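You operate a simulated robot arm through the tools that you are given. There is no shell and no other tool. Be economical: measure what you need, move in short steps, check, and stop when the job is done.

The job below is to be done with a simulated robot arm. You get a single attempt, and the scene is never put back.

Task
Take the purple strainer with blue band on the kerb between the two boxes and put it away on the top of the bench marked fittings. Press the button marked confirm two times. Shut the drawer marked tools. Fetch the jar with teal lid and stand it on the pale blue block. Open the drawer marked seals, fetch the small grey gasket with green band from the inside of the drawer marked seals and set it in the inside of the steel basin, then shut the seals. Take the tin marked bolts and put it in the blue bin marked clear. Do these in any order. Set down upright: purple strainer with blue band, jar with teal lid.

The check looks at the end state, three seconds after you hand in, the way a careful person would. Anything else that was tipped, shoved, dropped, spilled or broken makes it a failure. Lids that push on must go on centred and level and be pressed home; caps that screw on are set level and turned clockwise until they are tight.

Robot
A 6-joint arm with a two-finger parallel gripper on a trunk, on a base that drives. Base frame: it is fixed to the floor where the robot stands at the start and does not move with it; the origin is under the middle of the robot, x ahead of it, y to its left, z up. Readings come in m, rad, newtons and seconds.
With the tool pointing down near the work surface it reaches from about 0.1 to 0.64 m from the robot's upright axis, wherever it stands. Its first joint turns from -2.897 to 2.897 rad. Places, roughly: blue bin marked clear [-2, 0, 1]; button marked confirm [1.9, -1.2, 1.4]; drawer marked seals [-1.2, -3.1, 0.4]; drawer marked tools [-1.2, -2.9, 0.1]; inside of the steel basin [0.1, -3.2, 0.9]; jar with teal lid (5x5x8 cm) [-1.2, -3.1, 0.9]; pale blue block (9x8x3 cm) [1.3, -3.4, 0.9]; purple strainer with blue band (5x5x8 cm) [0.5, -0.1, 0.4]; small grey gasket with green band (5x9x3 cm) [-1.3, -3.2, 0.3]; tin marked bolts [-1.75, -1, 0.5]; top of the bench marked fittings [6.8, -3.3, 0.8]. Payload 4.1 kg.
The tool frame sits at the grasp point between the pads (the TCP): z along the fingers, y along the line on which they close. The tips reach 0.023 m beyond it. Largest opening 0.094 m; finger width 0.038, thickness 0.01; the body of the gripper, 0.054 by 0.096 m, starts 0.039 m behind the TCP.
Orientation is that of the tool frame in the base frame, as [roll, pitch, yaw] about the fixed x, y, z axes, in that order (R = Rz(yaw) Ry(pitch) Rx(roll)). With the fingers straight down and closing along the base's y, the tool's x points along the base's -x, its y along +y and its z along -z.

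Tools
- The arm moves only by the tool apply_moves. Its arguments are lists of equal length, an entry for each row: "claw": the opening, from 0 (shut) to 1 (fully open); "translation": the shift along the base's x, y, z in mm, a list of three; "dr": the turn, a rotation vector about the base's x, y, z in rad, a list of three. In form: {"claw": [claw, ...], "translation": [[dx, dy, dz], ...], "dr": [[wx, wy, wz], ...]}. A call has 1 to 8 rows; each row is the pose to reach, as a shift and turn from the pose commanded when the call began. A row lasts 0.2 s, in which the tool goes at most 0.05 m and 0.15 rad; a call with a longer step from one row to the next is refused whole, and so is a gripper value outside its range. A pose out of reach is approached as far as the arm can. The call stops where the force on the tool passes 40 N (or 10 N more than at its start, if that is more) or the arm is blocked; 0.2 s more then pass. The fingers move at their own pace (about 0.045 m/s each) and stop on an object; they squeeze with about 21 N. The grip force told is the motor's: it shows also when the fingers shut on nothing. Time passes only in rows, and 0.2 s behind the last, so rows that repeat a pose let the fingers close. It gives the time, the measured TCP pose, the force on the tool (base axes), the opening and the grip force at its end, in the units of the frame above (readings bear some noise), with the torque about the TCP (base axes, N m) and any sound that the robot's microphone picked up.
- Cameras (640 x 400 px; columns grow to the right, rows downward): "scene" is now at [0.0064, 0.1319, 1.2742]; the picture's right is [-0.44, -0.90, 0.00], its down [-0.72, 0.35, -0.60] and it looks along [0.54, -0.26, -0.80] (base axes); focal length 280 px, centre (320, 200). "wrist" rides on the gripper at [0.086, 0.016, -0.075] in the tool frame; the picture's right is [-0.18, 0.98, 0.00], its down [-0.58, -0.11, -0.81] and it looks along [-0.79, -0.15, 0.59] (tool axes); focal length 243 px, centre (320, 200). There is no depth. A picture from a camera that has moved, and an enlarged one, comes with that camera's place and axes in the base frame and with its lens.
- capture(camera): a new picture of that camera. No time passes.
- slide_trunk(by): slides the trunk up (or, below 0, down) by that many m; the arm and the scene camera ride with it, the base frame stays. It gives what a move gives, with no picture.
- drive_base(legs): drives the robot by 1 to 6 legs, each [ahead, turn to the left] in m and rad, along the robot's own axes; the way and the turn of a leg run together, so that a leg with both is an arc; at most 1.5 m and 3.142 rad a leg. The arm and the cameras ride along, it lands a little off, and it stops where it bumps. It gives what a move gives.
- turn_head(pan, tilt): turns the head with the scene camera to pan (to the left, within 2.705 rad either way) and tilt (down, from -0.506 to 1.204), counted from straight ahead of the robot. It gives what a move gives.
- inspect(camera, box): a new picture of the part [left, top, right, bottom] of that camera's present view, enlarged. No time passes.
- job_done(): hands the job in; it is judged then, once.

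Work in short steps. Places have to be worked out from the pictures, the camera data and where the tool is seen: move nearer, look again, correct. Check each grasp and each placing, and mend what went wrong. You have 186 turns and 148 pictures in all, those below and enlarged ones among them. Open the gripper and draw the arm clear of the work before you hand the job in, unless the task says otherwise.

The tools are called after "Request:" as name(argument=value, ...) on one line, values as JSON. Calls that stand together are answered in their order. apply_moves: Moves the arm, as the interface text tells. Its arguments: {"type":"object","properties":{"claw":{"type":"array","items":{"type":"number"}},"translation":{"type":"array","items":{"type":"array","items":{"type":"number"}}},"dr":{"type":"array","items":{"type":"array","items":{"type":"number"}}}},"required":["claw","translation","dr"]} The other tools are called the same way: slide_trunk (by) slides the trunk up or down; drive_base (legs) drives the base; turn_head (pan, tilt) turns the head that bears the scene camera; capture (camera) takes a picture; inspect (camera, box) takes an enlarged picture of a part of a camera's view; job_done () hands the job in.

At the start:

```text
t: 0.0
ee_pos: [0.448, -0.213, 0.6403]
tool_rot: [3.14, 0.0, 3.141]
force: [-0.5, -0.5, 0.1]
torque: [-0.02, -0.01, 0.0]
finger_gap: 0.094
gripper_force: 0.1
trunk travel left (down, up): [-0.25, 0.34]
robot x, y, heading: [-0.0018, -0.0017, -0.0]
head pan, tilt: [-0.454, 0.93]
```

scene: 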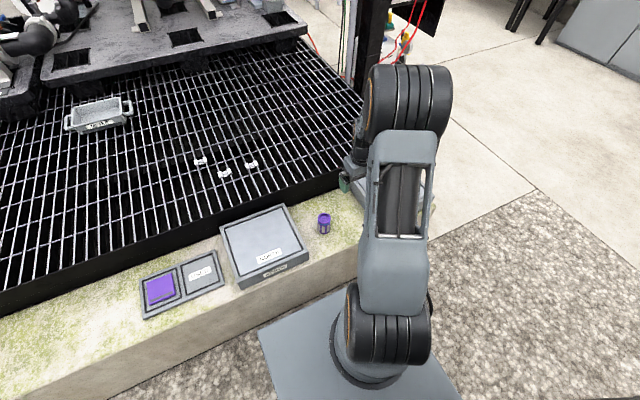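
wrist: 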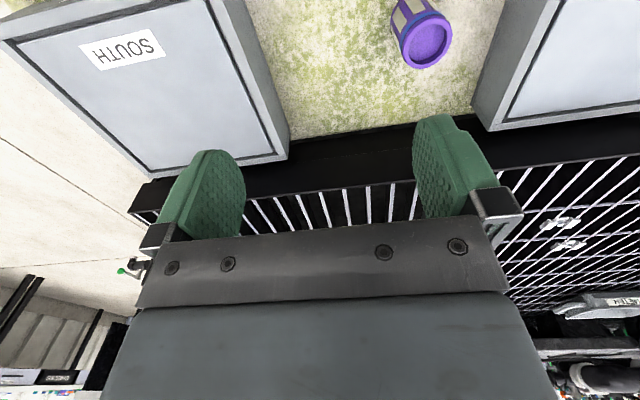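

The strainer works out near (0.476, -0.11), top at z≈0.44, between the two boxes. I'll move above it and look again.

Request:
apply_moves(claw=[1, 1, 1], translation=[[10, 35, -20], [20, 70, -50], [28, 100, -90]], dr=[[0, 0, 0], [0, 0, 0], [0, 0, 0]])

Request:
capture(camera="wrist")

Request:
capture(camera="scene")

```text
refused: row 3 steps farther than a row can; nothing moved
```

```text
145 pictures are left
camera wrist: at [0.361, -0.197, 0.7135], right [0.18, 0.98, 0.0], down [0.58, -0.11, 0.81], along [0.79, -0.15, -0.59], focal length 243 px, centre (320, 200)
```

wrist: 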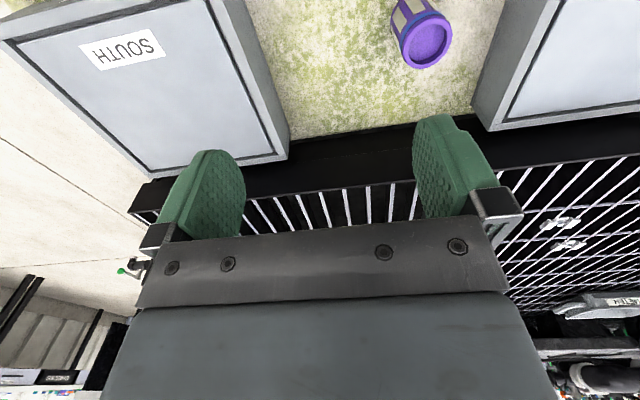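

```text
144 pictures are left
camera scene: at [0.0064, 0.1319, 1.2742], right [-0.44, -0.9, 0.0], down [-0.72, 0.35, -0.6], along [0.54, -0.26, -0.8], focal length 280 px, centre (320, 200)
```

scene: 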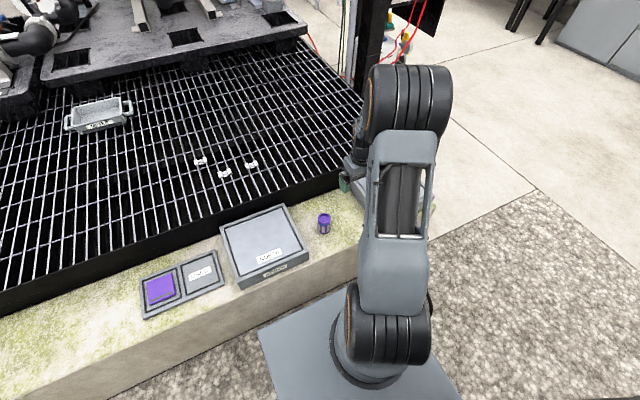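

The step was too long, so nothing moved. I'll use smaller steps (under 50 mm) and look after.

Request:
apply_moves(claw=[1, 1, 1, 1], translation=[[7, 25, -20], [14, 50, -45], [21, 75, -70], [28, 100, -90]], dr=[[0, 0, 0], [0, 0, 0], [0, 0, 0], [0, 0, 0]])

Request:
capture(camera="wrist")

```text
t: 1.0
ee_pos: [0.4751, -0.1106, 0.5518]
tool_rot: [3.141, 0.002, -3.141]
force: [-0.2, -0.2, 0.1]
torque: [0.0, 0.0, -0.02]
finger_gap: 0.0937
gripper_force: 0.1
trunk travel left (down, up): [-0.25, 0.34]
robot x, y, heading: [0.0017, -0.0008, 0.002]
head pan, tilt: [-0.454, 0.93]
```

```text
143 pictures are left
camera wrist: at [0.3886, -0.0947, 0.6265], right [0.18, 0.98, 0.0], down [0.58, -0.11, 0.81], along [0.79, -0.15, -0.59], focal length 243 px, centre (320, 200)
```

wrist: 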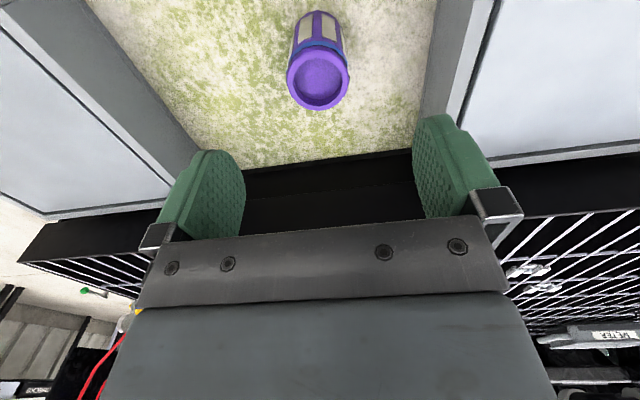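

The strainer top is at about (0.480, -0.114), z≈0.45, with room to both boxes. I'll go down to a grasp at z≈0.42.

Request:
apply_moves(claw=[1, 1, 1, 1, 1], translation=[[5, -3, -30], [5, -3, -60], [5, -3, -90], [5, -3, -115], [5, -3, -130]], dr=[[0, 0, 0], [0, 0, 0], [0, 0, 0], [0, 0, 0], [0, 0, 0]])

Request:
capture(camera="wrist")

```text
t: 2.2
ee_pos: [0.4809, -0.1156, 0.4196]
tool_rot: [-3.14, -0.001, 3.141]
force: [-0.7, 1.0, 0.7]
torque: [0.01, -0.01, -0.01]
finger_gap: 0.094
gripper_force: 0.2
trunk travel left (down, up): [-0.25, 0.34]
robot x, y, heading: [-0.0021, -0.0019, 0.0]
head pan, tilt: [-0.454, 0.93]
```

```text
142 pictures are left
camera wrist: at [0.3942, -0.0999, 0.4939], right [0.18, 0.98, 0.0], down [0.58, -0.11, 0.81], along [0.79, -0.15, -0.59], focal length 243 px, centre (320, 200)
```

wrist: 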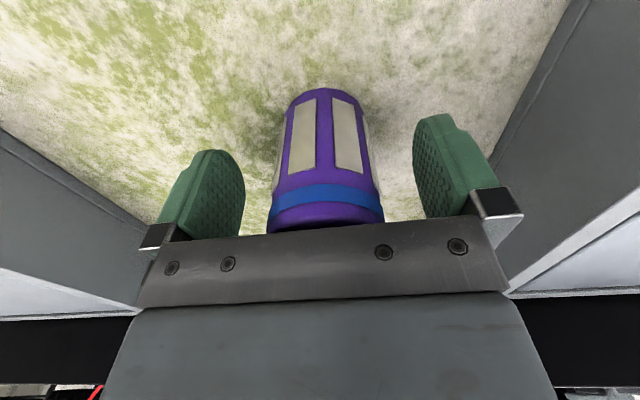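

The strainer is centred between the pads. I close the gripper and lift.

Request:
apply_moves(claw=[0, 0, 0, 0, 0], translation=[[0, 0, 0], [0, 0, 0], [0, 0, 0], [0, 0, 0], [0, 0, 0]], dr=[[0, 0, 0], [0, 0, 0], [0, 0, 0], [0, 0, 0], [0, 0, 0]])

Request:
apply_moves(claw=[0, 0, 0, 0, 0, 0, 0, 0], translation=[[0, 0, 20], [0, 0, 50], [0, 0, 90], [0, 0, 130], [0, 0, 170], [0, 0, 210], [0, 0, 250], [0, 0, 280]], dr=[[0, 0, 0], [0, 0, 0], [0, 0, 0], [0, 0, 0], [0, 0, 0], [0, 0, 0], [0, 0, 0], [0, 0, 0]])

Request:
capture(camera="wrist")

Request:
turn_head(pan=-0.5, tilt=0.3)

Request:
capture(camera="scene")

Request:
turn_head(pan=-1.6, tilt=0.3)

Request:
capture(camera="scene")

Request:
turn_head(pan=-2.6, tilt=0.3)

Request:
capture(camera="scene")

```text
t: 3.4
ee_pos: [0.4814, -0.1161, 0.4206]
tool_rot: [-3.141, 0.002, -3.141]
force: [-0.4, 0.0, 0.0]
torque: [0.02, -0.03, 0.01]
finger_gap: 0.0441
gripper_force: 21.1
trunk travel left (down, up): [-0.25, 0.34]
robot x, y, heading: [-0.0064, 0.002, -0.001]
head pan, tilt: [-0.454, 0.93]
```

```text
t: 5.2
ee_pos: [0.4801, -0.1146, 0.6997]
tool_rot: [3.141, 0.001, 3.14]
force: [0.1, -0.6, -0.5]
torque: [0.0, 0.02, -0.01]
finger_gap: 0.0
gripper_force: 20.6
trunk travel left (down, up): [-0.25, 0.34]
robot x, y, heading: [-0.0021, 0.0005, -0.002]
head pan, tilt: [-0.454, 0.93]
```

```text
141 pictures are left
camera wrist: at [0.3934, -0.1, 0.7741], right [0.18, 0.98, 0.0], down [0.58, -0.11, 0.81], along [0.79, -0.15, -0.59], focal length 243 px, centre (320, 200)
```

wrist: 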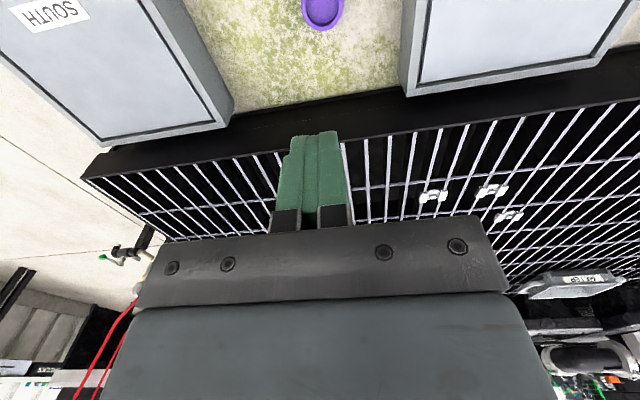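

```text
t: 6.2
ee_pos: [0.4804, -0.1165, 0.6993]
tool_rot: [3.141, -0.001, -3.142]
force: [-0.5, -0.8, -0.4]
torque: [0.02, 0.01, 0.0]
finger_gap: 0.0
gripper_force: 20.6
trunk travel left (down, up): [-0.25, 0.34]
robot x, y, heading: [0.0002, -0.0006, -0.002]
head pan, tilt: [-0.499, 0.3]
```

```text
140 pictures are left
camera scene: at [0.022, 0.1196, 1.3285], right [-0.48, -0.88, 0.0], down [-0.26, 0.14, -0.95], along [0.84, -0.46, -0.3], focal length 280 px, centre (320, 200)
```

scene: 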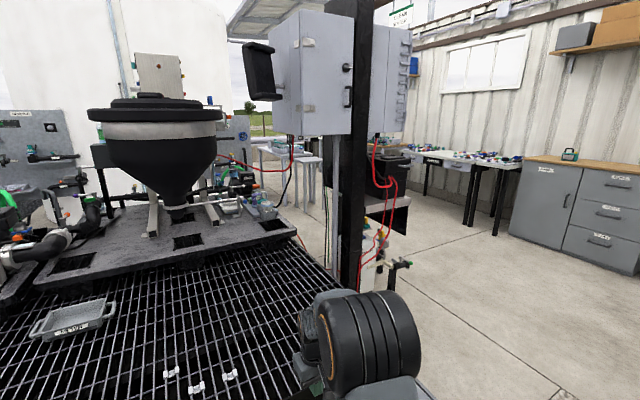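

```text
t: 7.5
ee_pos: [0.4802, -0.116, 0.6997]
tool_rot: [-3.141, 0.0, 3.141]
force: [-0.6, 0.0, -0.5]
torque: [0.03, 0.01, -0.02]
finger_gap: 0.0
gripper_force: 20.9
trunk travel left (down, up): [-0.25, 0.34]
robot x, y, heading: [-0.0007, -0.0002, 0.003]
head pan, tilt: [-1.6, 0.3]
```

```text
139 pictures are left
camera scene: at [-0.0627, 0.071, 1.3286], right [-1.0, 0.03, 0.0], down [0.01, 0.3, -0.96], along [-0.03, -0.95, -0.3], focal length 280 px, centre (320, 200)
```

scene: 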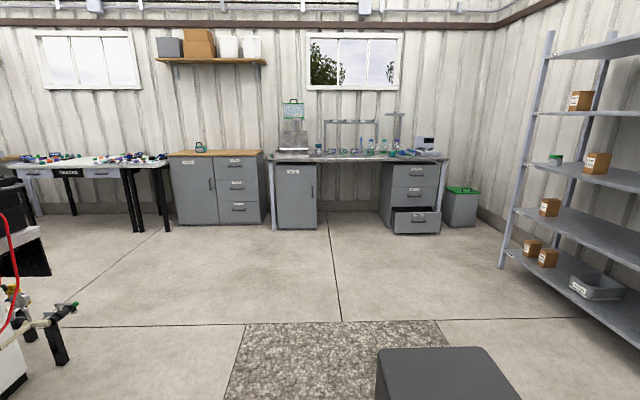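

```text
t: 8.8
ee_pos: [0.4803, -0.1156, 0.699]
tool_rot: [-3.141, 0.0, -3.141]
force: [-0.7, -0.1, 1.0]
torque: [-0.03, 0.0, 0.0]
finger_gap: 0.0001
gripper_force: 21.0
trunk travel left (down, up): [-0.25, 0.34]
robot x, y, heading: [0.0011, -0.0019, 0.003]
head pan, tilt: [-2.601, 0.3]
```

```text
138 pictures are left
camera scene: at [-0.14, 0.1162, 1.3286], right [-0.52, 0.86, 0.0], down [0.25, 0.15, -0.96], along [-0.82, -0.49, -0.3], focal length 280 px, centre (320, 200)
```

scene: 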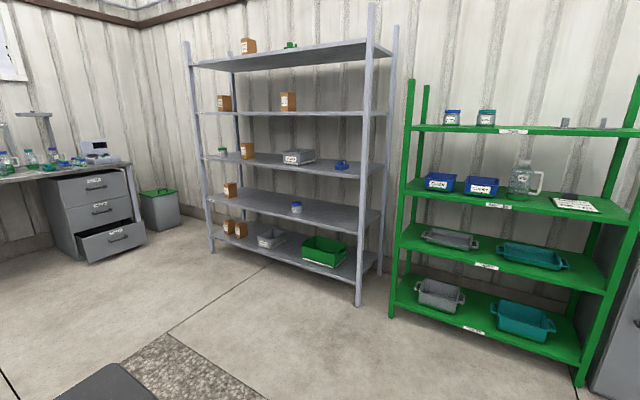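

The grip slipped: the gap read 0.044 on the strainer, then 0 after the lift. I'll check where the strainer now stands before a second, lower and slower grasp.

Request:
apply_moves(claw=[1, 1, 1, 1, 1, 1], translation=[[0, 0, -25], [0, 0, -50], [0, 0, -75], [0, 0, -100], [0, 0, -125], [0, 0, -140]], dr=[[0, 0, 0], [0, 0, 0], [0, 0, 0], [0, 0, 0], [0, 0, 0], [0, 0, 0]])

Request:
capture(camera="wrist")

```text
t: 10.2
ee_pos: [0.4807, -0.1145, 0.5595]
tool_rot: [-3.141, -0.001, -3.141]
force: [0.1, 0.3, -0.1]
torque: [0.03, 0.0, 0.01]
finger_gap: 0.0943
gripper_force: 0.2
trunk travel left (down, up): [-0.25, 0.34]
robot x, y, heading: [0.0019, 0.0007, -0.001]
head pan, tilt: [-2.601, 0.3]
```

```text
137 pictures are left
camera wrist: at [0.3939, -0.0986, 0.6341], right [0.18, 0.98, 0.0], down [0.58, -0.11, 0.81], along [0.79, -0.15, -0.59], focal length 243 px, centre (320, 200)
```

wrist: 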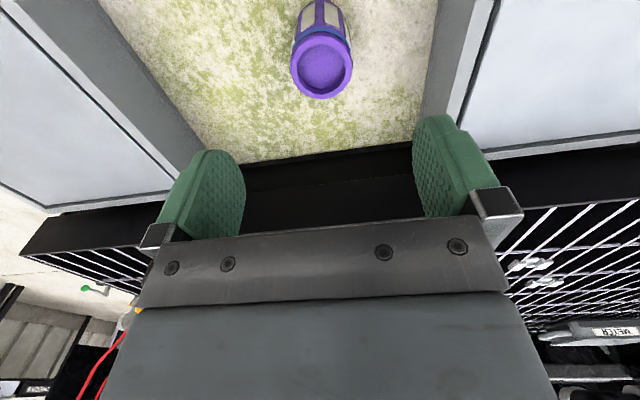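

It still stands upright in the same spot. I'll grasp lower and lift slowly to see whether it holds.

Request:
apply_moves(claw=[1, 1, 1, 1, 1, 1], translation=[[0, 0, -30], [0, 0, -60], [0, 0, -90], [0, 0, -115], [0, 0, -135], [0, 0, -146]], dr=[[0, 0, 0], [0, 0, 0], [0, 0, 0], [0, 0, 0], [0, 0, 0], [0, 0, 0]])

Request:
apply_moves(claw=[0, 0, 0, 0, 0, 0, 0, 0], translation=[[0, 0, 0], [0, 0, 0], [0, 0, 0], [0, 0, 0], [0, 0, 0], [0, 0, 0], [0, 0, 0], [0, 0, 4]], dr=[[0, 0, 0], [0, 0, 0], [0, 0, 0], [0, 0, 0], [0, 0, 0], [0, 0, 0], [0, 0, 0], [0, 0, 0]])

Request:
apply_moves(claw=[0, 0, 0, 0, 0], translation=[[0, 0, 4], [0, 0, 8], [0, 0, 12], [0, 0, 16], [0, 0, 20]], dr=[[0, 0, 0], [0, 0, 0], [0, 0, 0], [0, 0, 0], [0, 0, 0]])

Request:
capture(camera="wrist")

```text
t: 11.6
ee_pos: [0.482, -0.115, 0.4158]
tool_rot: [-3.14, 0.004, 3.141]
force: [-3.0, 0.7, 20.7]
torque: [0.04, -0.07, 0.02]
finger_gap: 0.0943
gripper_force: 0.0
trunk travel left (down, up): [-0.25, 0.34]
robot x, y, heading: [-0.0024, 0.0019, 0.002]
head pan, tilt: [-2.601, 0.3]
```

```text
t: 13.4
ee_pos: [0.4788, -0.1168, 0.4154]
tool_rot: [3.141, -0.006, 3.139]
force: [-0.4, 0.4, 1.8]
torque: [-0.06, -0.03, 0.01]
finger_gap: 0.0439
gripper_force: 21.5
trunk travel left (down, up): [-0.25, 0.34]
robot x, y, heading: [0.0016, 0.0027, -0.002]
head pan, tilt: [-2.601, 0.3]
```

```text
t: 14.6
ee_pos: [0.4814, -0.1155, 0.4375]
tool_rot: [-3.141, 0.0, -3.139]
force: [-0.1, -0.1, 0.2]
torque: [0.0, -0.01, 0.01]
finger_gap: 0.0439
gripper_force: 21.2
trunk travel left (down, up): [-0.25, 0.34]
robot x, y, heading: [-0.0014, 0.003, -0.001]
head pan, tilt: [-2.601, 0.3]
```

```text
136 pictures are left
camera wrist: at [0.394, -0.1001, 0.5118], right [0.18, 0.98, 0.0], down [0.58, -0.11, 0.81], along [0.79, -0.15, -0.59], focal length 243 px, centre (320, 200)
```

wrist: 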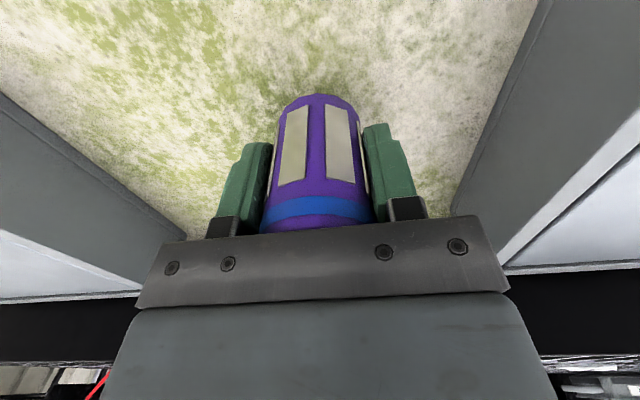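

It is lifted this time (bottom stays at the same row, gap 0.044). I'll keep lifting gently.

Request:
apply_moves(claw=[0, 0, 0, 0, 0, 0, 0, 0], translation=[[0, 0, 8], [0, 0, 18], [0, 0, 28], [0, 0, 38], [0, 0, 48], [0, 0, 58], [0, 0, 66], [0, 0, 70]], dr=[[0, 0, 0], [0, 0, 0], [0, 0, 0], [0, 0, 0], [0, 0, 0], [0, 0, 0], [0, 0, 0], [0, 0, 0]])

Request:
capture(camera="wrist")

```text
t: 16.4
ee_pos: [0.4816, -0.1169, 0.5075]
tool_rot: [3.141, 0.0, -3.14]
force: [-0.1, -0.7, -0.5]
torque: [0.01, 0.0, 0.02]
finger_gap: 0.0442
gripper_force: 20.8
trunk travel left (down, up): [-0.25, 0.34]
robot x, y, heading: [-0.0, -0.0008, -0.0]
head pan, tilt: [-2.601, 0.3]
```

```text
135 pictures are left
camera wrist: at [0.3938, -0.1, 0.5815], right [0.18, 0.98, 0.0], down [0.58, -0.11, 0.81], along [0.79, -0.15, -0.59], focal length 243 px, centre (320, 200)
```

wrist: 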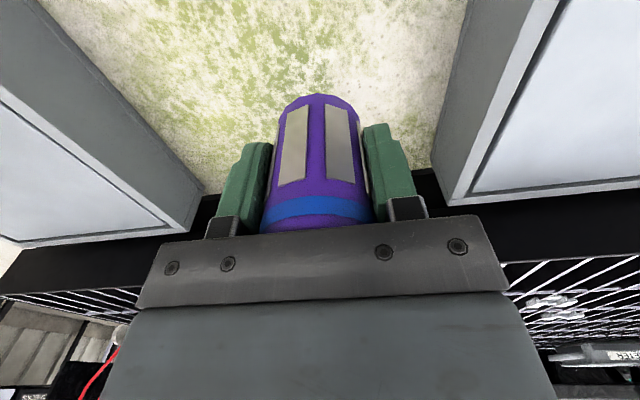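

Holding well. I'll raise the trunk a little and check that the grip holds, then look to the right for the route.

Request:
slide_trunk(by=0.1)

Request:
drive_base(legs=[[-0.15, 0]])

Request:
turn_head(pan=-0.9, tilt=0.35)

Request:
capture(camera="scene")

Request:
capture(camera="wrist")

```text
t: 17.8
ee_pos: [0.4807, -0.1161, 0.6079]
tool_rot: [-3.141, 0.0, -3.141]
force: [0.2, -0.1, -0.9]
torque: [0.03, 0.02, -0.03]
finger_gap: 0.044
gripper_force: 21.0
trunk travel left (down, up): [-0.35, 0.24]
robot x, y, heading: [-0.0018, -0.0004, -0.003]
head pan, tilt: [-2.601, 0.3]
```

```text
t: 19.1
ee_pos: [0.331, -0.115, 0.6075]
tool_rot: [3.141, 0.0, 3.139]
force: [0.8, 0.1, 0.0]
torque: [0.0, 0.03, 0.01]
finger_gap: 0.044
gripper_force: 20.6
trunk travel left (down, up): [-0.35, 0.24]
robot x, y, heading: [-0.1505, -0.0011, -0.0]
head pan, tilt: [-2.601, 0.3]
```

```text
t: 20.9
ee_pos: [0.331, -0.1163, 0.6075]
tool_rot: [3.141, 0.0, -3.141]
force: [0.2, 0.1, -0.9]
torque: [-0.03, -0.02, 0.0]
finger_gap: 0.044
gripper_force: 21.0
trunk travel left (down, up): [-0.35, 0.24]
robot x, y, heading: [-0.1481, -0.0015, 0.002]
head pan, tilt: [-0.901, 0.351]
```

```text
134 pictures are left
camera scene: at [-0.152, 0.0914, 1.4239], right [-0.79, -0.62, 0.0], down [-0.21, 0.27, -0.94], along [0.58, -0.74, -0.34], focal length 280 px, centre (320, 200)
```

scene: 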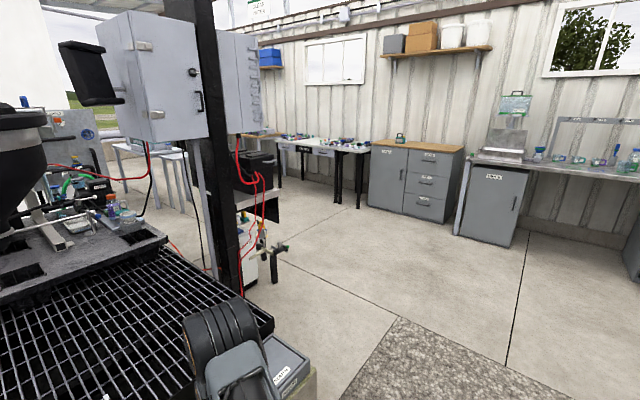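

```text
133 pictures are left
camera wrist: at [0.2437, -0.1003, 0.6814], right [0.18, 0.98, 0.0], down [0.58, -0.11, 0.81], along [0.79, -0.15, -0.59], focal length 243 px, centre (320, 200)
```

wrist: 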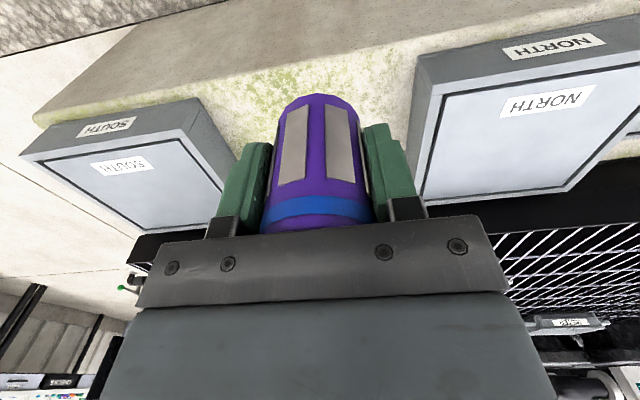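

Grip is steady. The lane at y≈-2.2 looks clear between the post/pump and the benches along the wall. I'll turn right, drive there, turn left and look.

Request:
drive_base(legs=[[0, -1.571], [1.1, 0], [1.1, 0], [0, 1.571]])

Request:
turn_head(pan=0.0, tilt=0.3)

Request:
capture(camera="scene")

```text
t: 39.4
ee_pos: [0.3636, -2.2931, 0.608]
tool_rot: [-3.141, -0.001, -3.098]
force: [-0.5, 0.3, -1.0]
torque: [0.03, 0.01, 0.02]
finger_gap: 0.0439
gripper_force: 20.5
trunk travel left (down, up): [-0.35, 0.24]
robot x, y, heading: [-0.1249, -2.1996, 0.044]
head pan, tilt: [-0.901, 0.351]
```

```text
t: 40.6
ee_pos: [0.362, -2.2926, 0.6075]
tool_rot: [-3.141, 0.0, -3.098]
force: [-0.2, -0.9, 1.0]
torque: [0.02, 0.01, 0.02]
finger_gap: 0.0441
gripper_force: 21.0
trunk travel left (down, up): [-0.35, 0.24]
robot x, y, heading: [-0.122, -2.1995, 0.044]
head pan, tilt: [0.0, 0.3]
```

```text
132 pictures are left
camera scene: at [-0.0968, -2.0336, 1.4286], right [0.04, -1.0, 0.0], down [-0.3, -0.01, -0.96], along [0.95, 0.04, -0.3], focal length 280 px, centre (320, 200)
```

scene: 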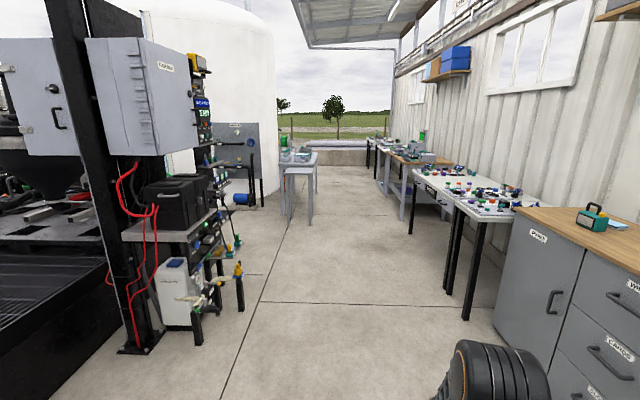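

The lane is clear: bench fronts at y≈-3.0 on the right, a table on the left at y>-1.75 around x=3.5. I'll drive along y≈-2.3 in stages.

Request:
drive_base(legs=[[0, -0.075], [1.5, 0], [1.2, 0]])

Request:
capture(camera="scene")

```text
t: 54.0
ee_pos: [3.0099, -2.4001, 0.6081]
tool_rot: [3.141, -0.001, 3.116]
force: [-0.7, 0.5, 0.0]
torque: [0.0, -0.02, 0.0]
finger_gap: 0.0438
gripper_force: 21.2
trunk travel left (down, up): [-0.35, 0.24]
robot x, y, heading: [2.5326, -2.2733, -0.021]
head pan, tilt: [0.0, 0.3]
```

```text
131 pictures are left
camera scene: at [2.569, -2.1097, 1.4286], right [-0.03, -1.0, 0.0], down [-0.3, 0.01, -0.96], along [0.95, -0.02, -0.3], focal length 280 px, centre (320, 200)
```

scene: 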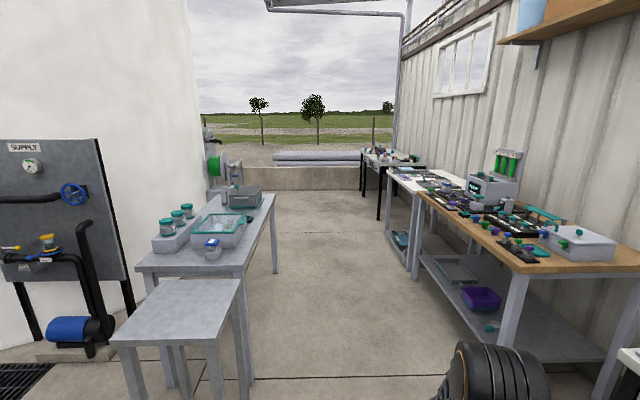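

Still clear ahead; I'll continue with a very slight right turn.

Request:
drive_base(legs=[[0, -0.02], [1.5, 0], [1.3, 0]])

Request:
turn_head(pan=-0.6, tilt=0.45)

Request:
capture(camera="scene")

```text
t: 67.9
ee_pos: [5.8107, -2.4793, 0.6066]
tool_rot: [-3.14, 0.0, 3.112]
force: [0.5, 0.2, -1.0]
torque: [-0.01, 0.01, 0.0]
finger_gap: 0.044
gripper_force: 21.0
trunk travel left (down, up): [-0.35, 0.24]
robot x, y, heading: [5.3306, -2.349, -0.032]
head pan, tilt: [0.0, 0.3]
```

```text
t: 68.9
ee_pos: [5.8113, -2.4788, 0.6082]
tool_rot: [3.14, -0.001, 3.112]
force: [-0.6, 0.4, 0.3]
torque: [0.0, 0.0, 0.01]
finger_gap: 0.0439
gripper_force: 20.6
trunk travel left (down, up): [-0.35, 0.24]
robot x, y, heading: [5.3366, -2.348, -0.031]
head pan, tilt: [-0.6, 0.45]
```

```text
130 pictures are left
camera scene: at [5.3527, -2.2368, 1.4147], right [-0.59, -0.81, 0.0], down [-0.35, 0.26, -0.9], along [0.73, -0.53, -0.44], focal length 280 px, centre (320, 200)
```

scene: 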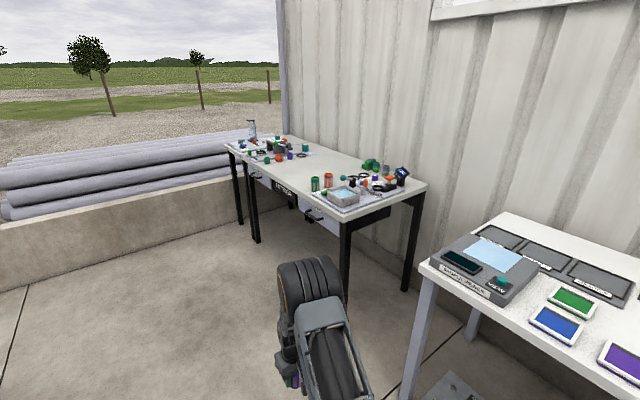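

The fittings bench runs from x≈6.13, front edge y≈-2.93, with a free spot near (6.83, -3.1). I'll raise the load, then drive to face it.

Request:
slide_trunk(by=0.2)

Request:
apply_moves(claw=[0, 0, 0, 0, 0, 0, 0, 0], translation=[[0, 0, 10], [0, 0, 25], [0, 0, 45], [0, 0, 65], [0, 0, 85], [0, 0, 105], [0, 0, 120], [0, 0, 130]], dr=[[0, 0, 0], [0, 0, 0], [0, 0, 0], [0, 0, 0], [0, 0, 0], [0, 0, 0], [0, 0, 0], [0, 0, 0]])

Request:
drive_base(legs=[[1.5, 0], [0, -1.54]])

Request:
turn_head(pan=0.0, tilt=0.8)

Request:
capture(camera="scene")

Request:
capture(camera="wrist")

```text
t: 71.1
ee_pos: [5.8102, -2.4802, 0.8073]
tool_rot: [3.141, 0.0, 3.113]
force: [0.1, -0.2, -0.7]
torque: [0.0, 0.0, -0.01]
finger_gap: 0.044
gripper_force: 21.2
trunk travel left (down, up): [-0.55, 0.04]
robot x, y, heading: [5.3341, -2.3517, -0.033]
head pan, tilt: [-0.6, 0.45]
```

```text
t: 72.9
ee_pos: [5.812, -2.4788, 0.9382]
tool_rot: [-3.141, 0.0, 3.112]
force: [0.2, -0.5, -0.1]
torque: [0.03, -0.03, 0.01]
finger_gap: 0.044
gripper_force: 20.9
trunk travel left (down, up): [-0.55, 0.04]
robot x, y, heading: [5.3331, -2.3491, -0.03]
head pan, tilt: [-0.6, 0.45]
```

```text
t: 84.1
ee_pos: [6.715, -2.87, 0.9364]
tool_rot: [-3.141, -0.001, 1.574]
force: [-0.4, 0.5, -1.0]
torque: [-0.01, -0.01, -0.02]
finger_gap: 0.0441
gripper_force: 21.0
trunk travel left (down, up): [-0.55, 0.04]
robot x, y, heading: [6.8275, -2.3847, -1.568]
head pan, tilt: [-0.6, 0.45]
```

```text
t: 85.1
ee_pos: [6.7141, -2.87, 0.9368]
tool_rot: [-3.141, 0.001, 1.572]
force: [1.0, -0.8, -0.2]
torque: [-0.01, 0.04, 0.03]
finger_gap: 0.044
gripper_force: 21.0
trunk travel left (down, up): [-0.55, 0.04]
robot x, y, heading: [6.8259, -2.3867, -1.578]
head pan, tilt: [0.0, 0.799]
```

```text
129 pictures are left
camera scene: at [6.9963, -2.4106, 1.5843], right [-1.0, 0.0, 0.0], down [0.0, 0.72, -0.7], along [0.0, -0.7, -0.72], focal length 280 px, centre (320, 200)
```

scene: 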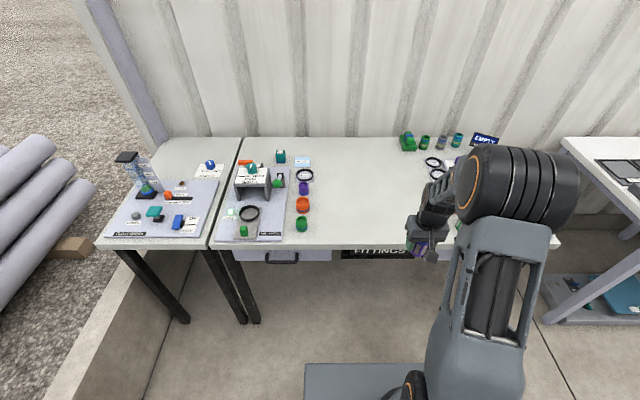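

```text
128 pictures are left
camera wrist: at [6.7304, -2.7837, 1.011], right [0.98, -0.18, 0.0], down [-0.11, -0.58, 0.81], along [-0.15, -0.79, -0.59], focal length 243 px, centre (320, 200)
```

wrist: 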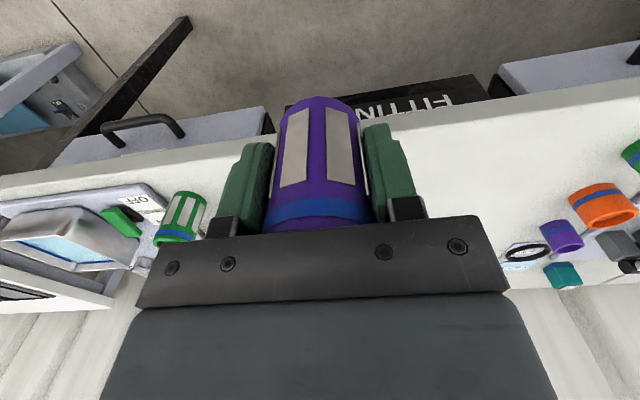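

Free spot around (6.82, -3.1). I'll drive 0.13 m closer, then shift the strainer over the spot and look for the height.

Request:
drive_base(legs=[[0.13, 0]])

Request:
apply_moves(claw=[0, 0, 0, 0, 0, 0], translation=[[10, -10, 0], [30, -30, 0], [50, -50, 0], [70, -70, 0], [85, -85, 0], [90, -90, 0]], dr=[[0, 0, 0], [0, 0, 0], [0, 0, 0], [0, 0, 0], [0, 0, 0], [0, 0, 0]])

Request:
capture(camera="scene")

Request:
capture(camera="wrist")

```text
t: 86.4
ee_pos: [6.7139, -3.0008, 0.9347]
tool_rot: [3.141, 0.0, 1.57]
force: [-0.8, -0.9, -1.4]
torque: [0.01, -0.02, 0.03]
finger_gap: 0.0442
gripper_force: 21.1
trunk travel left (down, up): [-0.55, 0.04]
robot x, y, heading: [6.829, -2.5198, -1.57]
head pan, tilt: [0.0, 0.799]
```

```text
t: 87.8
ee_pos: [6.8044, -3.0902, 0.9386]
tool_rot: [-3.141, -0.002, 1.573]
force: [0.2, -0.1, -0.1]
torque: [0.0, -0.03, 0.0]
finger_gap: 0.0442
gripper_force: 21.1
trunk travel left (down, up): [-0.55, 0.04]
robot x, y, heading: [6.8342, -2.5201, -1.569]
head pan, tilt: [0.0, 0.799]
```

```text
127 pictures are left
camera scene: at [6.9963, -2.542, 1.5842], right [-1.0, 0.0, 0.0], down [0.0, 0.72, -0.7], along [0.0, -0.7, -0.72], focal length 280 px, centre (320, 200)
```

scene: 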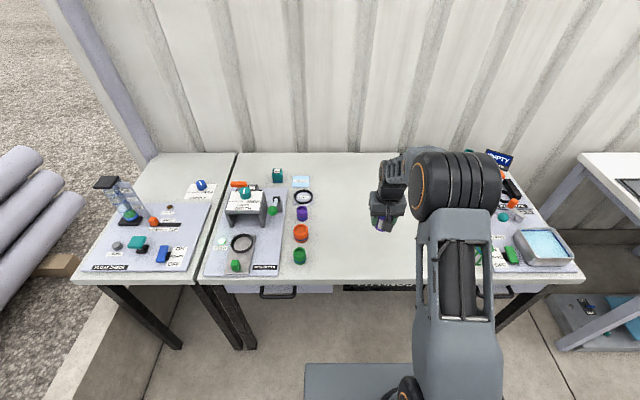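

```text
126 pictures are left
camera wrist: at [6.8196, -3.0039, 1.0118], right [0.98, -0.18, 0.0], down [-0.11, -0.58, 0.81], along [-0.15, -0.79, -0.59], focal length 243 px, centre (320, 200)
```

wrist: 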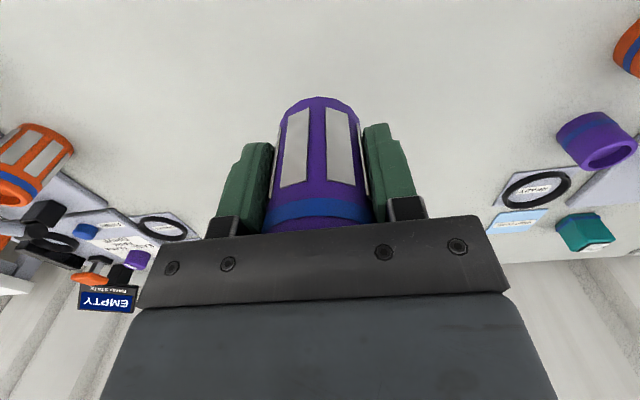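

Clear all around at (6.80, -3.09). I'll lower slowly, watching force.

Request:
apply_moves(claw=[0, 0, 0, 0, 0, 0, 0], translation=[[0, 0, -8], [0, 0, -18], [0, 0, -28], [0, 0, -38], [0, 0, -48], [0, 0, -56], [0, 0, -60]], dr=[[0, 0, 0], [0, 0, 0], [0, 0, 0], [0, 0, 0], [0, 0, 0], [0, 0, 0], [0, 0, 0]])

Request:
capture(camera="wrist")

```text
t: 89.4
ee_pos: [6.8042, -3.091, 0.8781]
tool_rot: [-3.141, -0.001, 1.57]
force: [0.0, 0.4, -1.0]
torque: [-0.02, 0.02, 0.01]
finger_gap: 0.0441
gripper_force: 20.8
trunk travel left (down, up): [-0.55, 0.04]
robot x, y, heading: [6.8274, -2.5178, -1.573]
head pan, tilt: [0.0, 0.799]
```

```text
125 pictures are left
camera wrist: at [6.8196, -3.0048, 0.9513], right [0.98, -0.18, 0.0], down [-0.11, -0.58, 0.81], along [-0.15, -0.79, -0.59], focal length 243 px, centre (320, 200)
```

wrist: 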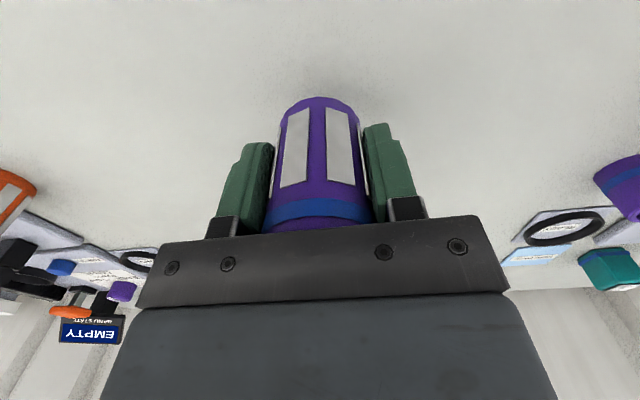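

No contact yet; continue in small steps.

Request:
apply_moves(claw=[0, 0, 0, 0, 0, 0], translation=[[0, 0, -4], [0, 0, -8], [0, 0, -12], [0, 0, -16], [0, 0, -20], [0, 0, -20]], dr=[[0, 0, 0], [0, 0, 0], [0, 0, 0], [0, 0, 0], [0, 0, 0], [0, 0, 0]])

Request:
capture(camera="wrist")

```text
t: 90.8
ee_pos: [6.8043, -3.09, 0.8573]
tool_rot: [3.141, 0.001, 1.571]
force: [-0.4, 0.1, -0.9]
torque: [0.01, 0.02, 0.0]
finger_gap: 0.0439
gripper_force: 20.8
trunk travel left (down, up): [-0.55, 0.04]
robot x, y, heading: [6.8283, -2.5196, -1.567]
head pan, tilt: [0.0, 0.799]
```

```text
124 pictures are left
camera wrist: at [6.8191, -3.0048, 0.9306], right [0.98, -0.18, 0.0], down [-0.11, -0.58, 0.81], along [-0.15, -0.79, -0.59], focal length 243 px, centre (320, 200)
```

wrist: 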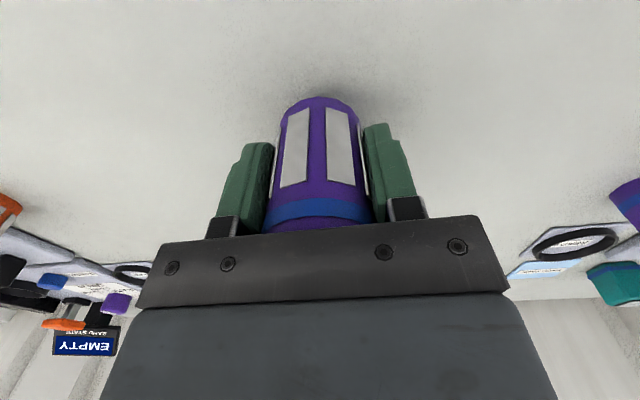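

The contact shadow is growing; a few more millimetres at a time.

Request:
apply_moves(claw=[0, 0, 0, 0, 0, 0], translation=[[0, 0, -3], [0, 0, -6], [0, 0, -9], [0, 0, -12], [0, 0, -14], [0, 0, -14]], dr=[[0, 0, 0], [0, 0, 0], [0, 0, 0], [0, 0, 0], [0, 0, 0], [0, 0, 0]])

Request:
capture(camera="wrist")

```text
t: 92.2
ee_pos: [6.8031, -3.092, 0.8419]
tool_rot: [3.14, -0.001, 1.57]
force: [0.9, -0.2, -1.7]
torque: [0.02, 0.01, 0.01]
finger_gap: 0.0441
gripper_force: 21.4
trunk travel left (down, up): [-0.55, 0.04]
robot x, y, heading: [6.8339, -2.5133, -1.572]
head pan, tilt: [0.0, 0.799]
```

```text
123 pictures are left
camera wrist: at [6.8192, -3.0047, 0.9166], right [0.98, -0.18, 0.0], down [-0.11, -0.58, 0.81], along [-0.15, -0.79, -0.59], focal length 243 px, centre (320, 200)
```

wrist: 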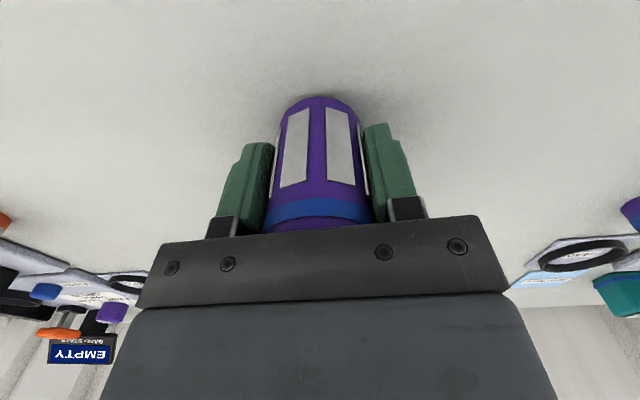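

Very close, still no contact force; I continue 2 mm per row.

Request:
apply_moves(claw=[0, 0, 0, 0, 0], translation=[[0, 0, -2], [0, 0, -4], [0, 0, -6], [0, 0, -8], [0, 0, -8]], dr=[[0, 0, 0], [0, 0, 0], [0, 0, 0], [0, 0, 0], [0, 0, 0]])

Request:
capture(camera="wrist")

```text
t: 93.4
ee_pos: [6.8035, -3.0921, 0.8362]
tool_rot: [-3.141, 0.001, 1.571]
force: [-1.5, 0.0, 3.2]
torque: [-0.06, -0.01, 0.0]
finger_gap: 0.0438
gripper_force: 21.0
trunk travel left (down, up): [-0.55, 0.04]
robot x, y, heading: [6.8289, -2.5226, -1.572]
head pan, tilt: [0.0, 0.799]
```

```text
122 pictures are left
camera wrist: at [6.8196, -3.0047, 0.9098], right [0.98, -0.18, 0.0], down [-0.11, -0.58, 0.81], along [-0.15, -0.79, -0.59], focal length 243 px, centre (320, 200)
```

wrist: 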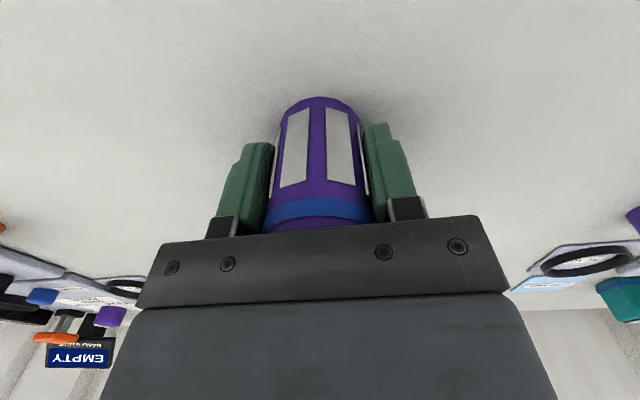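

Contact force appears (3 N), so it rests on the bench (top at ≈0.795). I open and lift away straight up.

Request:
apply_moves(claw=[0.3, 0.6, 0.9, 1, 1, 1], translation=[[0, 0, 0], [0, 0, 0], [0, 0, 0], [0, 0, 0], [0, 0, 0], [0, 0, 5]], dr=[[0, 0, 0], [0, 0, 0], [0, 0, 0], [0, 0, 0], [0, 0, 0], [0, 0, 0]])

Request:
apply_moves(claw=[1, 1, 1, 1, 1, 1, 1], translation=[[0, 0, 20], [0, 0, 50], [0, 0, 80], [0, 0, 110], [0, 0, 140], [0, 30, 160], [0, 60, 170]], dr=[[0, 0, 0], [0, 0, 0], [0, 0, 0], [0, 0, 0], [0, 0, 0], [0, 0, 0], [0, 0, 0]])

Request:
capture(camera="wrist")

Request:
capture(camera="scene")

```text
t: 94.8
ee_pos: [6.804, -3.0912, 0.8405]
tool_rot: [3.141, 0.002, 1.571]
force: [-0.9, -0.5, 0.4]
torque: [0.0, 0.01, 0.0]
finger_gap: 0.0943
gripper_force: 0.0
trunk travel left (down, up): [-0.55, 0.04]
robot x, y, heading: [6.8306, -2.5207, -1.571]
head pan, tilt: [0.0, 0.799]
```

```text
t: 96.4
ee_pos: [6.8048, -3.0291, 1.0093]
tool_rot: [3.141, 0.0, 1.571]
force: [-0.7, 0.5, -0.5]
torque: [0.0, 0.0, 0.03]
finger_gap: 0.094
gripper_force: 0.1
trunk travel left (down, up): [-0.55, 0.04]
robot x, y, heading: [6.8288, -2.5197, -1.571]
head pan, tilt: [0.0, 0.799]
```

```text
121 pictures are left
camera wrist: at [6.8205, -2.9432, 1.0832], right [0.98, -0.18, 0.0], down [-0.11, -0.58, 0.81], along [-0.15, -0.79, -0.59], focal length 243 px, centre (320, 200)
```

wrist: 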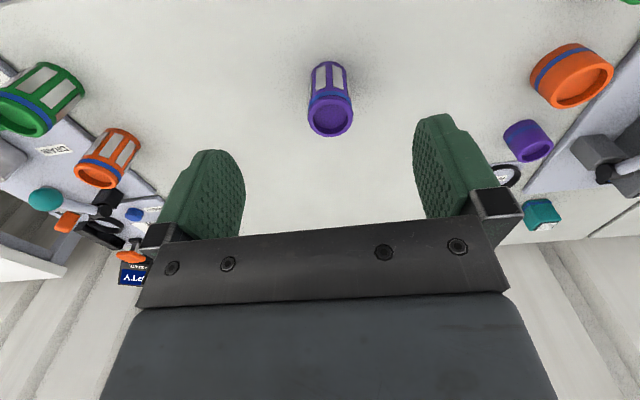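

```text
120 pictures are left
camera scene: at [6.9963, -2.5413, 1.5842], right [-1.0, 0.0, 0.0], down [0.0, 0.72, -0.7], along [0.0, -0.7, -0.72], focal length 280 px, centre (320, 200)
```

scene: 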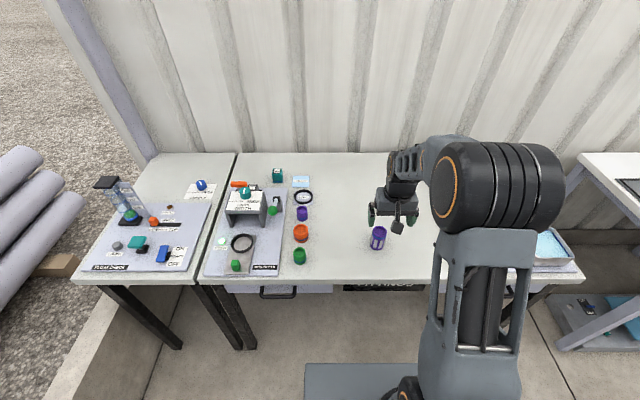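

The strainer stands upright on the fittings bench. Next I back off, turn toward -x and drive back up the lane toward the button cabinet.

Request:
drive_base(legs=[[-0.17, 0], [0, -1.571], [1.5, 0], [1.3, 0]])

Request:
turn_head(pan=-0.3, tilt=0.2)

Request:
capture(camera="scene")

```text
t: 115.0
ee_pos: [3.487, -2.3328, 1.0092]
tool_rot: [3.141, 0.0, 0.021]
force: [0.4, -0.2, -0.4]
torque: [-0.02, 0.03, -0.02]
finger_gap: 0.0939
gripper_force: 0.0
trunk travel left (down, up): [-0.55, 0.04]
robot x, y, heading: [3.9993, -2.3472, -3.122]
head pan, tilt: [0.0, 0.799]
```

```text
t: 116.0
ee_pos: [3.4876, -2.334, 1.0082]
tool_rot: [3.141, 0.0, 0.02]
force: [-0.3, 0.1, 0.3]
torque: [0.01, -0.01, -0.03]
finger_gap: 0.0938
gripper_force: 0.0
trunk travel left (down, up): [-0.55, 0.04]
robot x, y, heading: [4.0003, -2.3474, -3.127]
head pan, tilt: [-0.3, 0.201]
```

```text
119 pictures are left
camera scene: at [3.9728, -2.4895, 1.6378], right [0.28, 0.96, 0.0], down [0.19, -0.06, -0.98], along [-0.94, 0.27, -0.2], focal length 280 px, centre (320, 200)
```

scene: 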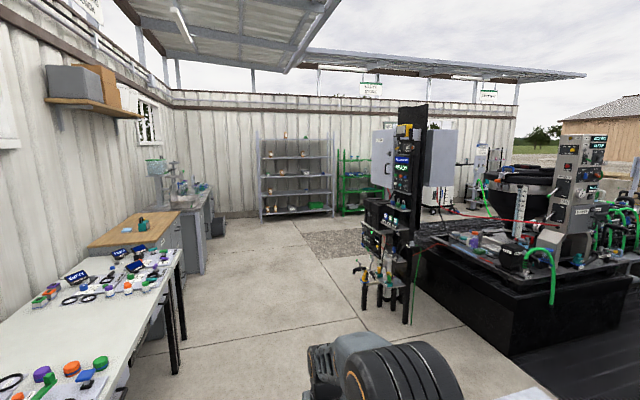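

The confirm button projects to about (399,172), on the black board facing this way. I zoom in.

Request:
inspect(camera="scene", box=[340, 100, 460, 320])

```text
1.82 times, centred on (400, 210) of scene
camera zoom: at [3.9728, -2.4895, 1.6378], right [0.28, 0.96, 0.0], down [0.19, -0.06, -0.98], along [-0.94, 0.27, -0.2], focal length 509 px, centre (174, 182)
```

zoom: 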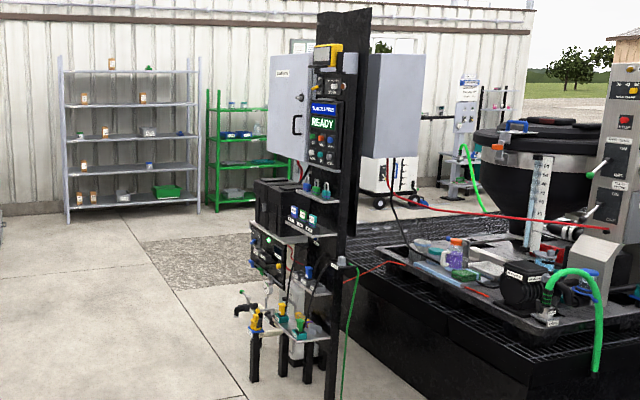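

The panel with READY screen and buttons is there. I'll drive nearer to see its facing.

Request:
drive_base(legs=[[1.45, 0]])

Request:
turn_head(pan=-0.85, tilt=0.25)

Request:
capture(camera="scene")

```text
t: 123.2
ee_pos: [2.0216, -2.3313, 1.0084]
tool_rot: [-3.141, 0.0, -0.004]
force: [0.1, 0.5, 0.6]
torque: [-0.02, 0.01, -0.01]
finger_gap: 0.0939
gripper_force: 0.1
trunk travel left (down, up): [-0.55, 0.04]
robot x, y, heading: [2.5333, -2.3623, 3.137]
head pan, tilt: [-0.3, 0.201]
```

```text
t: 124.2
ee_pos: [2.022, -2.3324, 1.0088]
tool_rot: [-3.141, 0.001, -0.003]
force: [-0.1, 0.5, -0.8]
torque: [0.05, -0.03, 0.0]
finger_gap: 0.0937
gripper_force: 0.0
trunk travel left (down, up): [-0.55, 0.04]
robot x, y, heading: [2.53, -2.3563, 3.141]
head pan, tilt: [-0.85, 0.25]
```

```text
117 pictures are left
camera scene: at [2.5304, -2.4568, 1.6333], right [0.75, 0.66, 0.0], down [0.16, -0.19, -0.97], along [-0.64, 0.73, -0.25], focal length 280 px, centre (320, 200)
```

scene: 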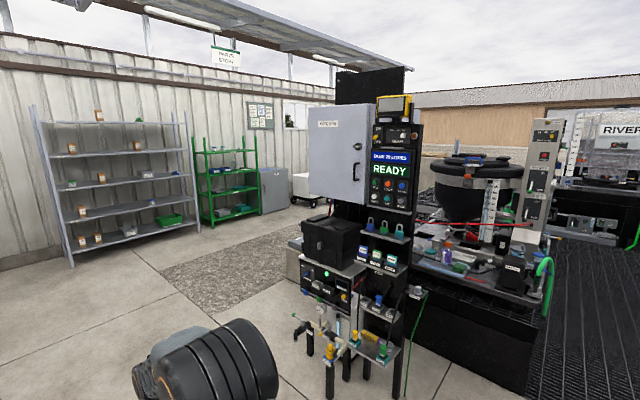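

Request:
inspect(camera="scene", box=[340, 80, 440, 240])

```text
2.50 times, centred on (390, 160) of scene
camera zoom: at [2.5304, -2.4568, 1.6333], right [0.75, 0.66, 0.0], down [0.16, -0.19, -0.97], along [-0.64, 0.73, -0.25], focal length 700 px, centre (145, 300)
```

zoom: 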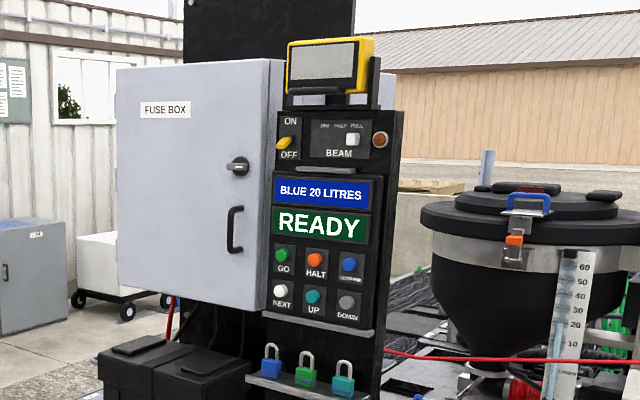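

The blue button (third in the top row) seems to be confirm; the panel faces -y near (1.95, -1.25, 1.37). I'll drive abreast of it and turn to face +y.

Request:
drive_base(legs=[[0.5, 0], [0, -1.571]])

Request:
turn_head(pan=0.0, tilt=0.35)

Request:
capture(camera="scene")

```text
t: 131.0
ee_pos: [2.0533, -1.8473, 1.0097]
tool_rot: [3.141, 0.002, -1.566]
force: [0.1, 0.8, -0.1]
torque: [0.01, 0.05, -0.01]
finger_gap: 0.0938
gripper_force: 0.2
trunk travel left (down, up): [-0.55, 0.04]
robot x, y, heading: [2.0322, -2.359, 1.573]
head pan, tilt: [-0.85, 0.25]
```

```text
t: 132.2
ee_pos: [2.0549, -1.8469, 1.0086]
tool_rot: [3.141, 0.0, -1.566]
force: [-0.5, -0.6, -0.4]
torque: [0.0, -0.03, -0.01]
finger_gap: 0.0939
gripper_force: 0.1
trunk travel left (down, up): [-0.55, 0.04]
robot x, y, heading: [2.0343, -2.358, 1.577]
head pan, tilt: [0.0, 0.351]
```

```text
115 pictures are left
camera scene: at [1.8646, -2.3282, 1.6239], right [1.0, 0.0, 0.0], down [0.0, -0.34, -0.94], along [0.0, 0.94, -0.34], focal length 280 px, centre (320, 200)
```

scene: 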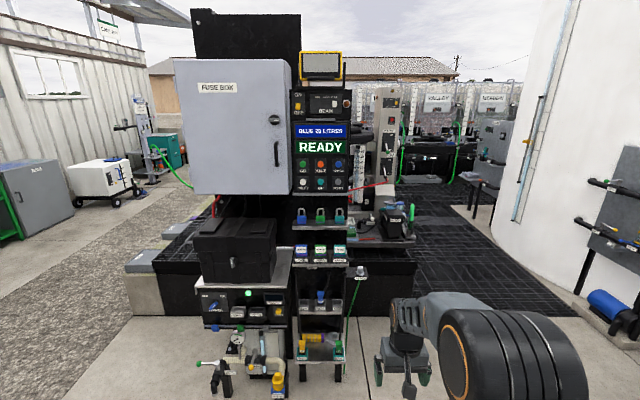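

Request:
inspect(camera="scene", box=[280, 80, 380, 200])

```text
3.33 times, centred on (330, 140) of scene
camera zoom: at [1.8646, -2.3282, 1.6239], right [1.0, 0.0, 0.0], down [0.0, -0.34, -0.94], along [0.0, 0.94, -0.34], focal length 933 px, centre (287, 400)
```

zoom: 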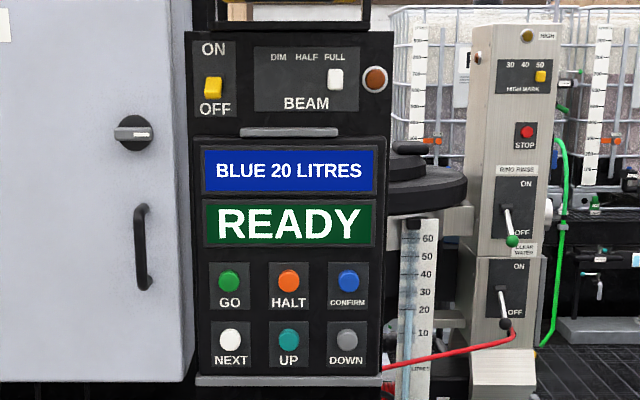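

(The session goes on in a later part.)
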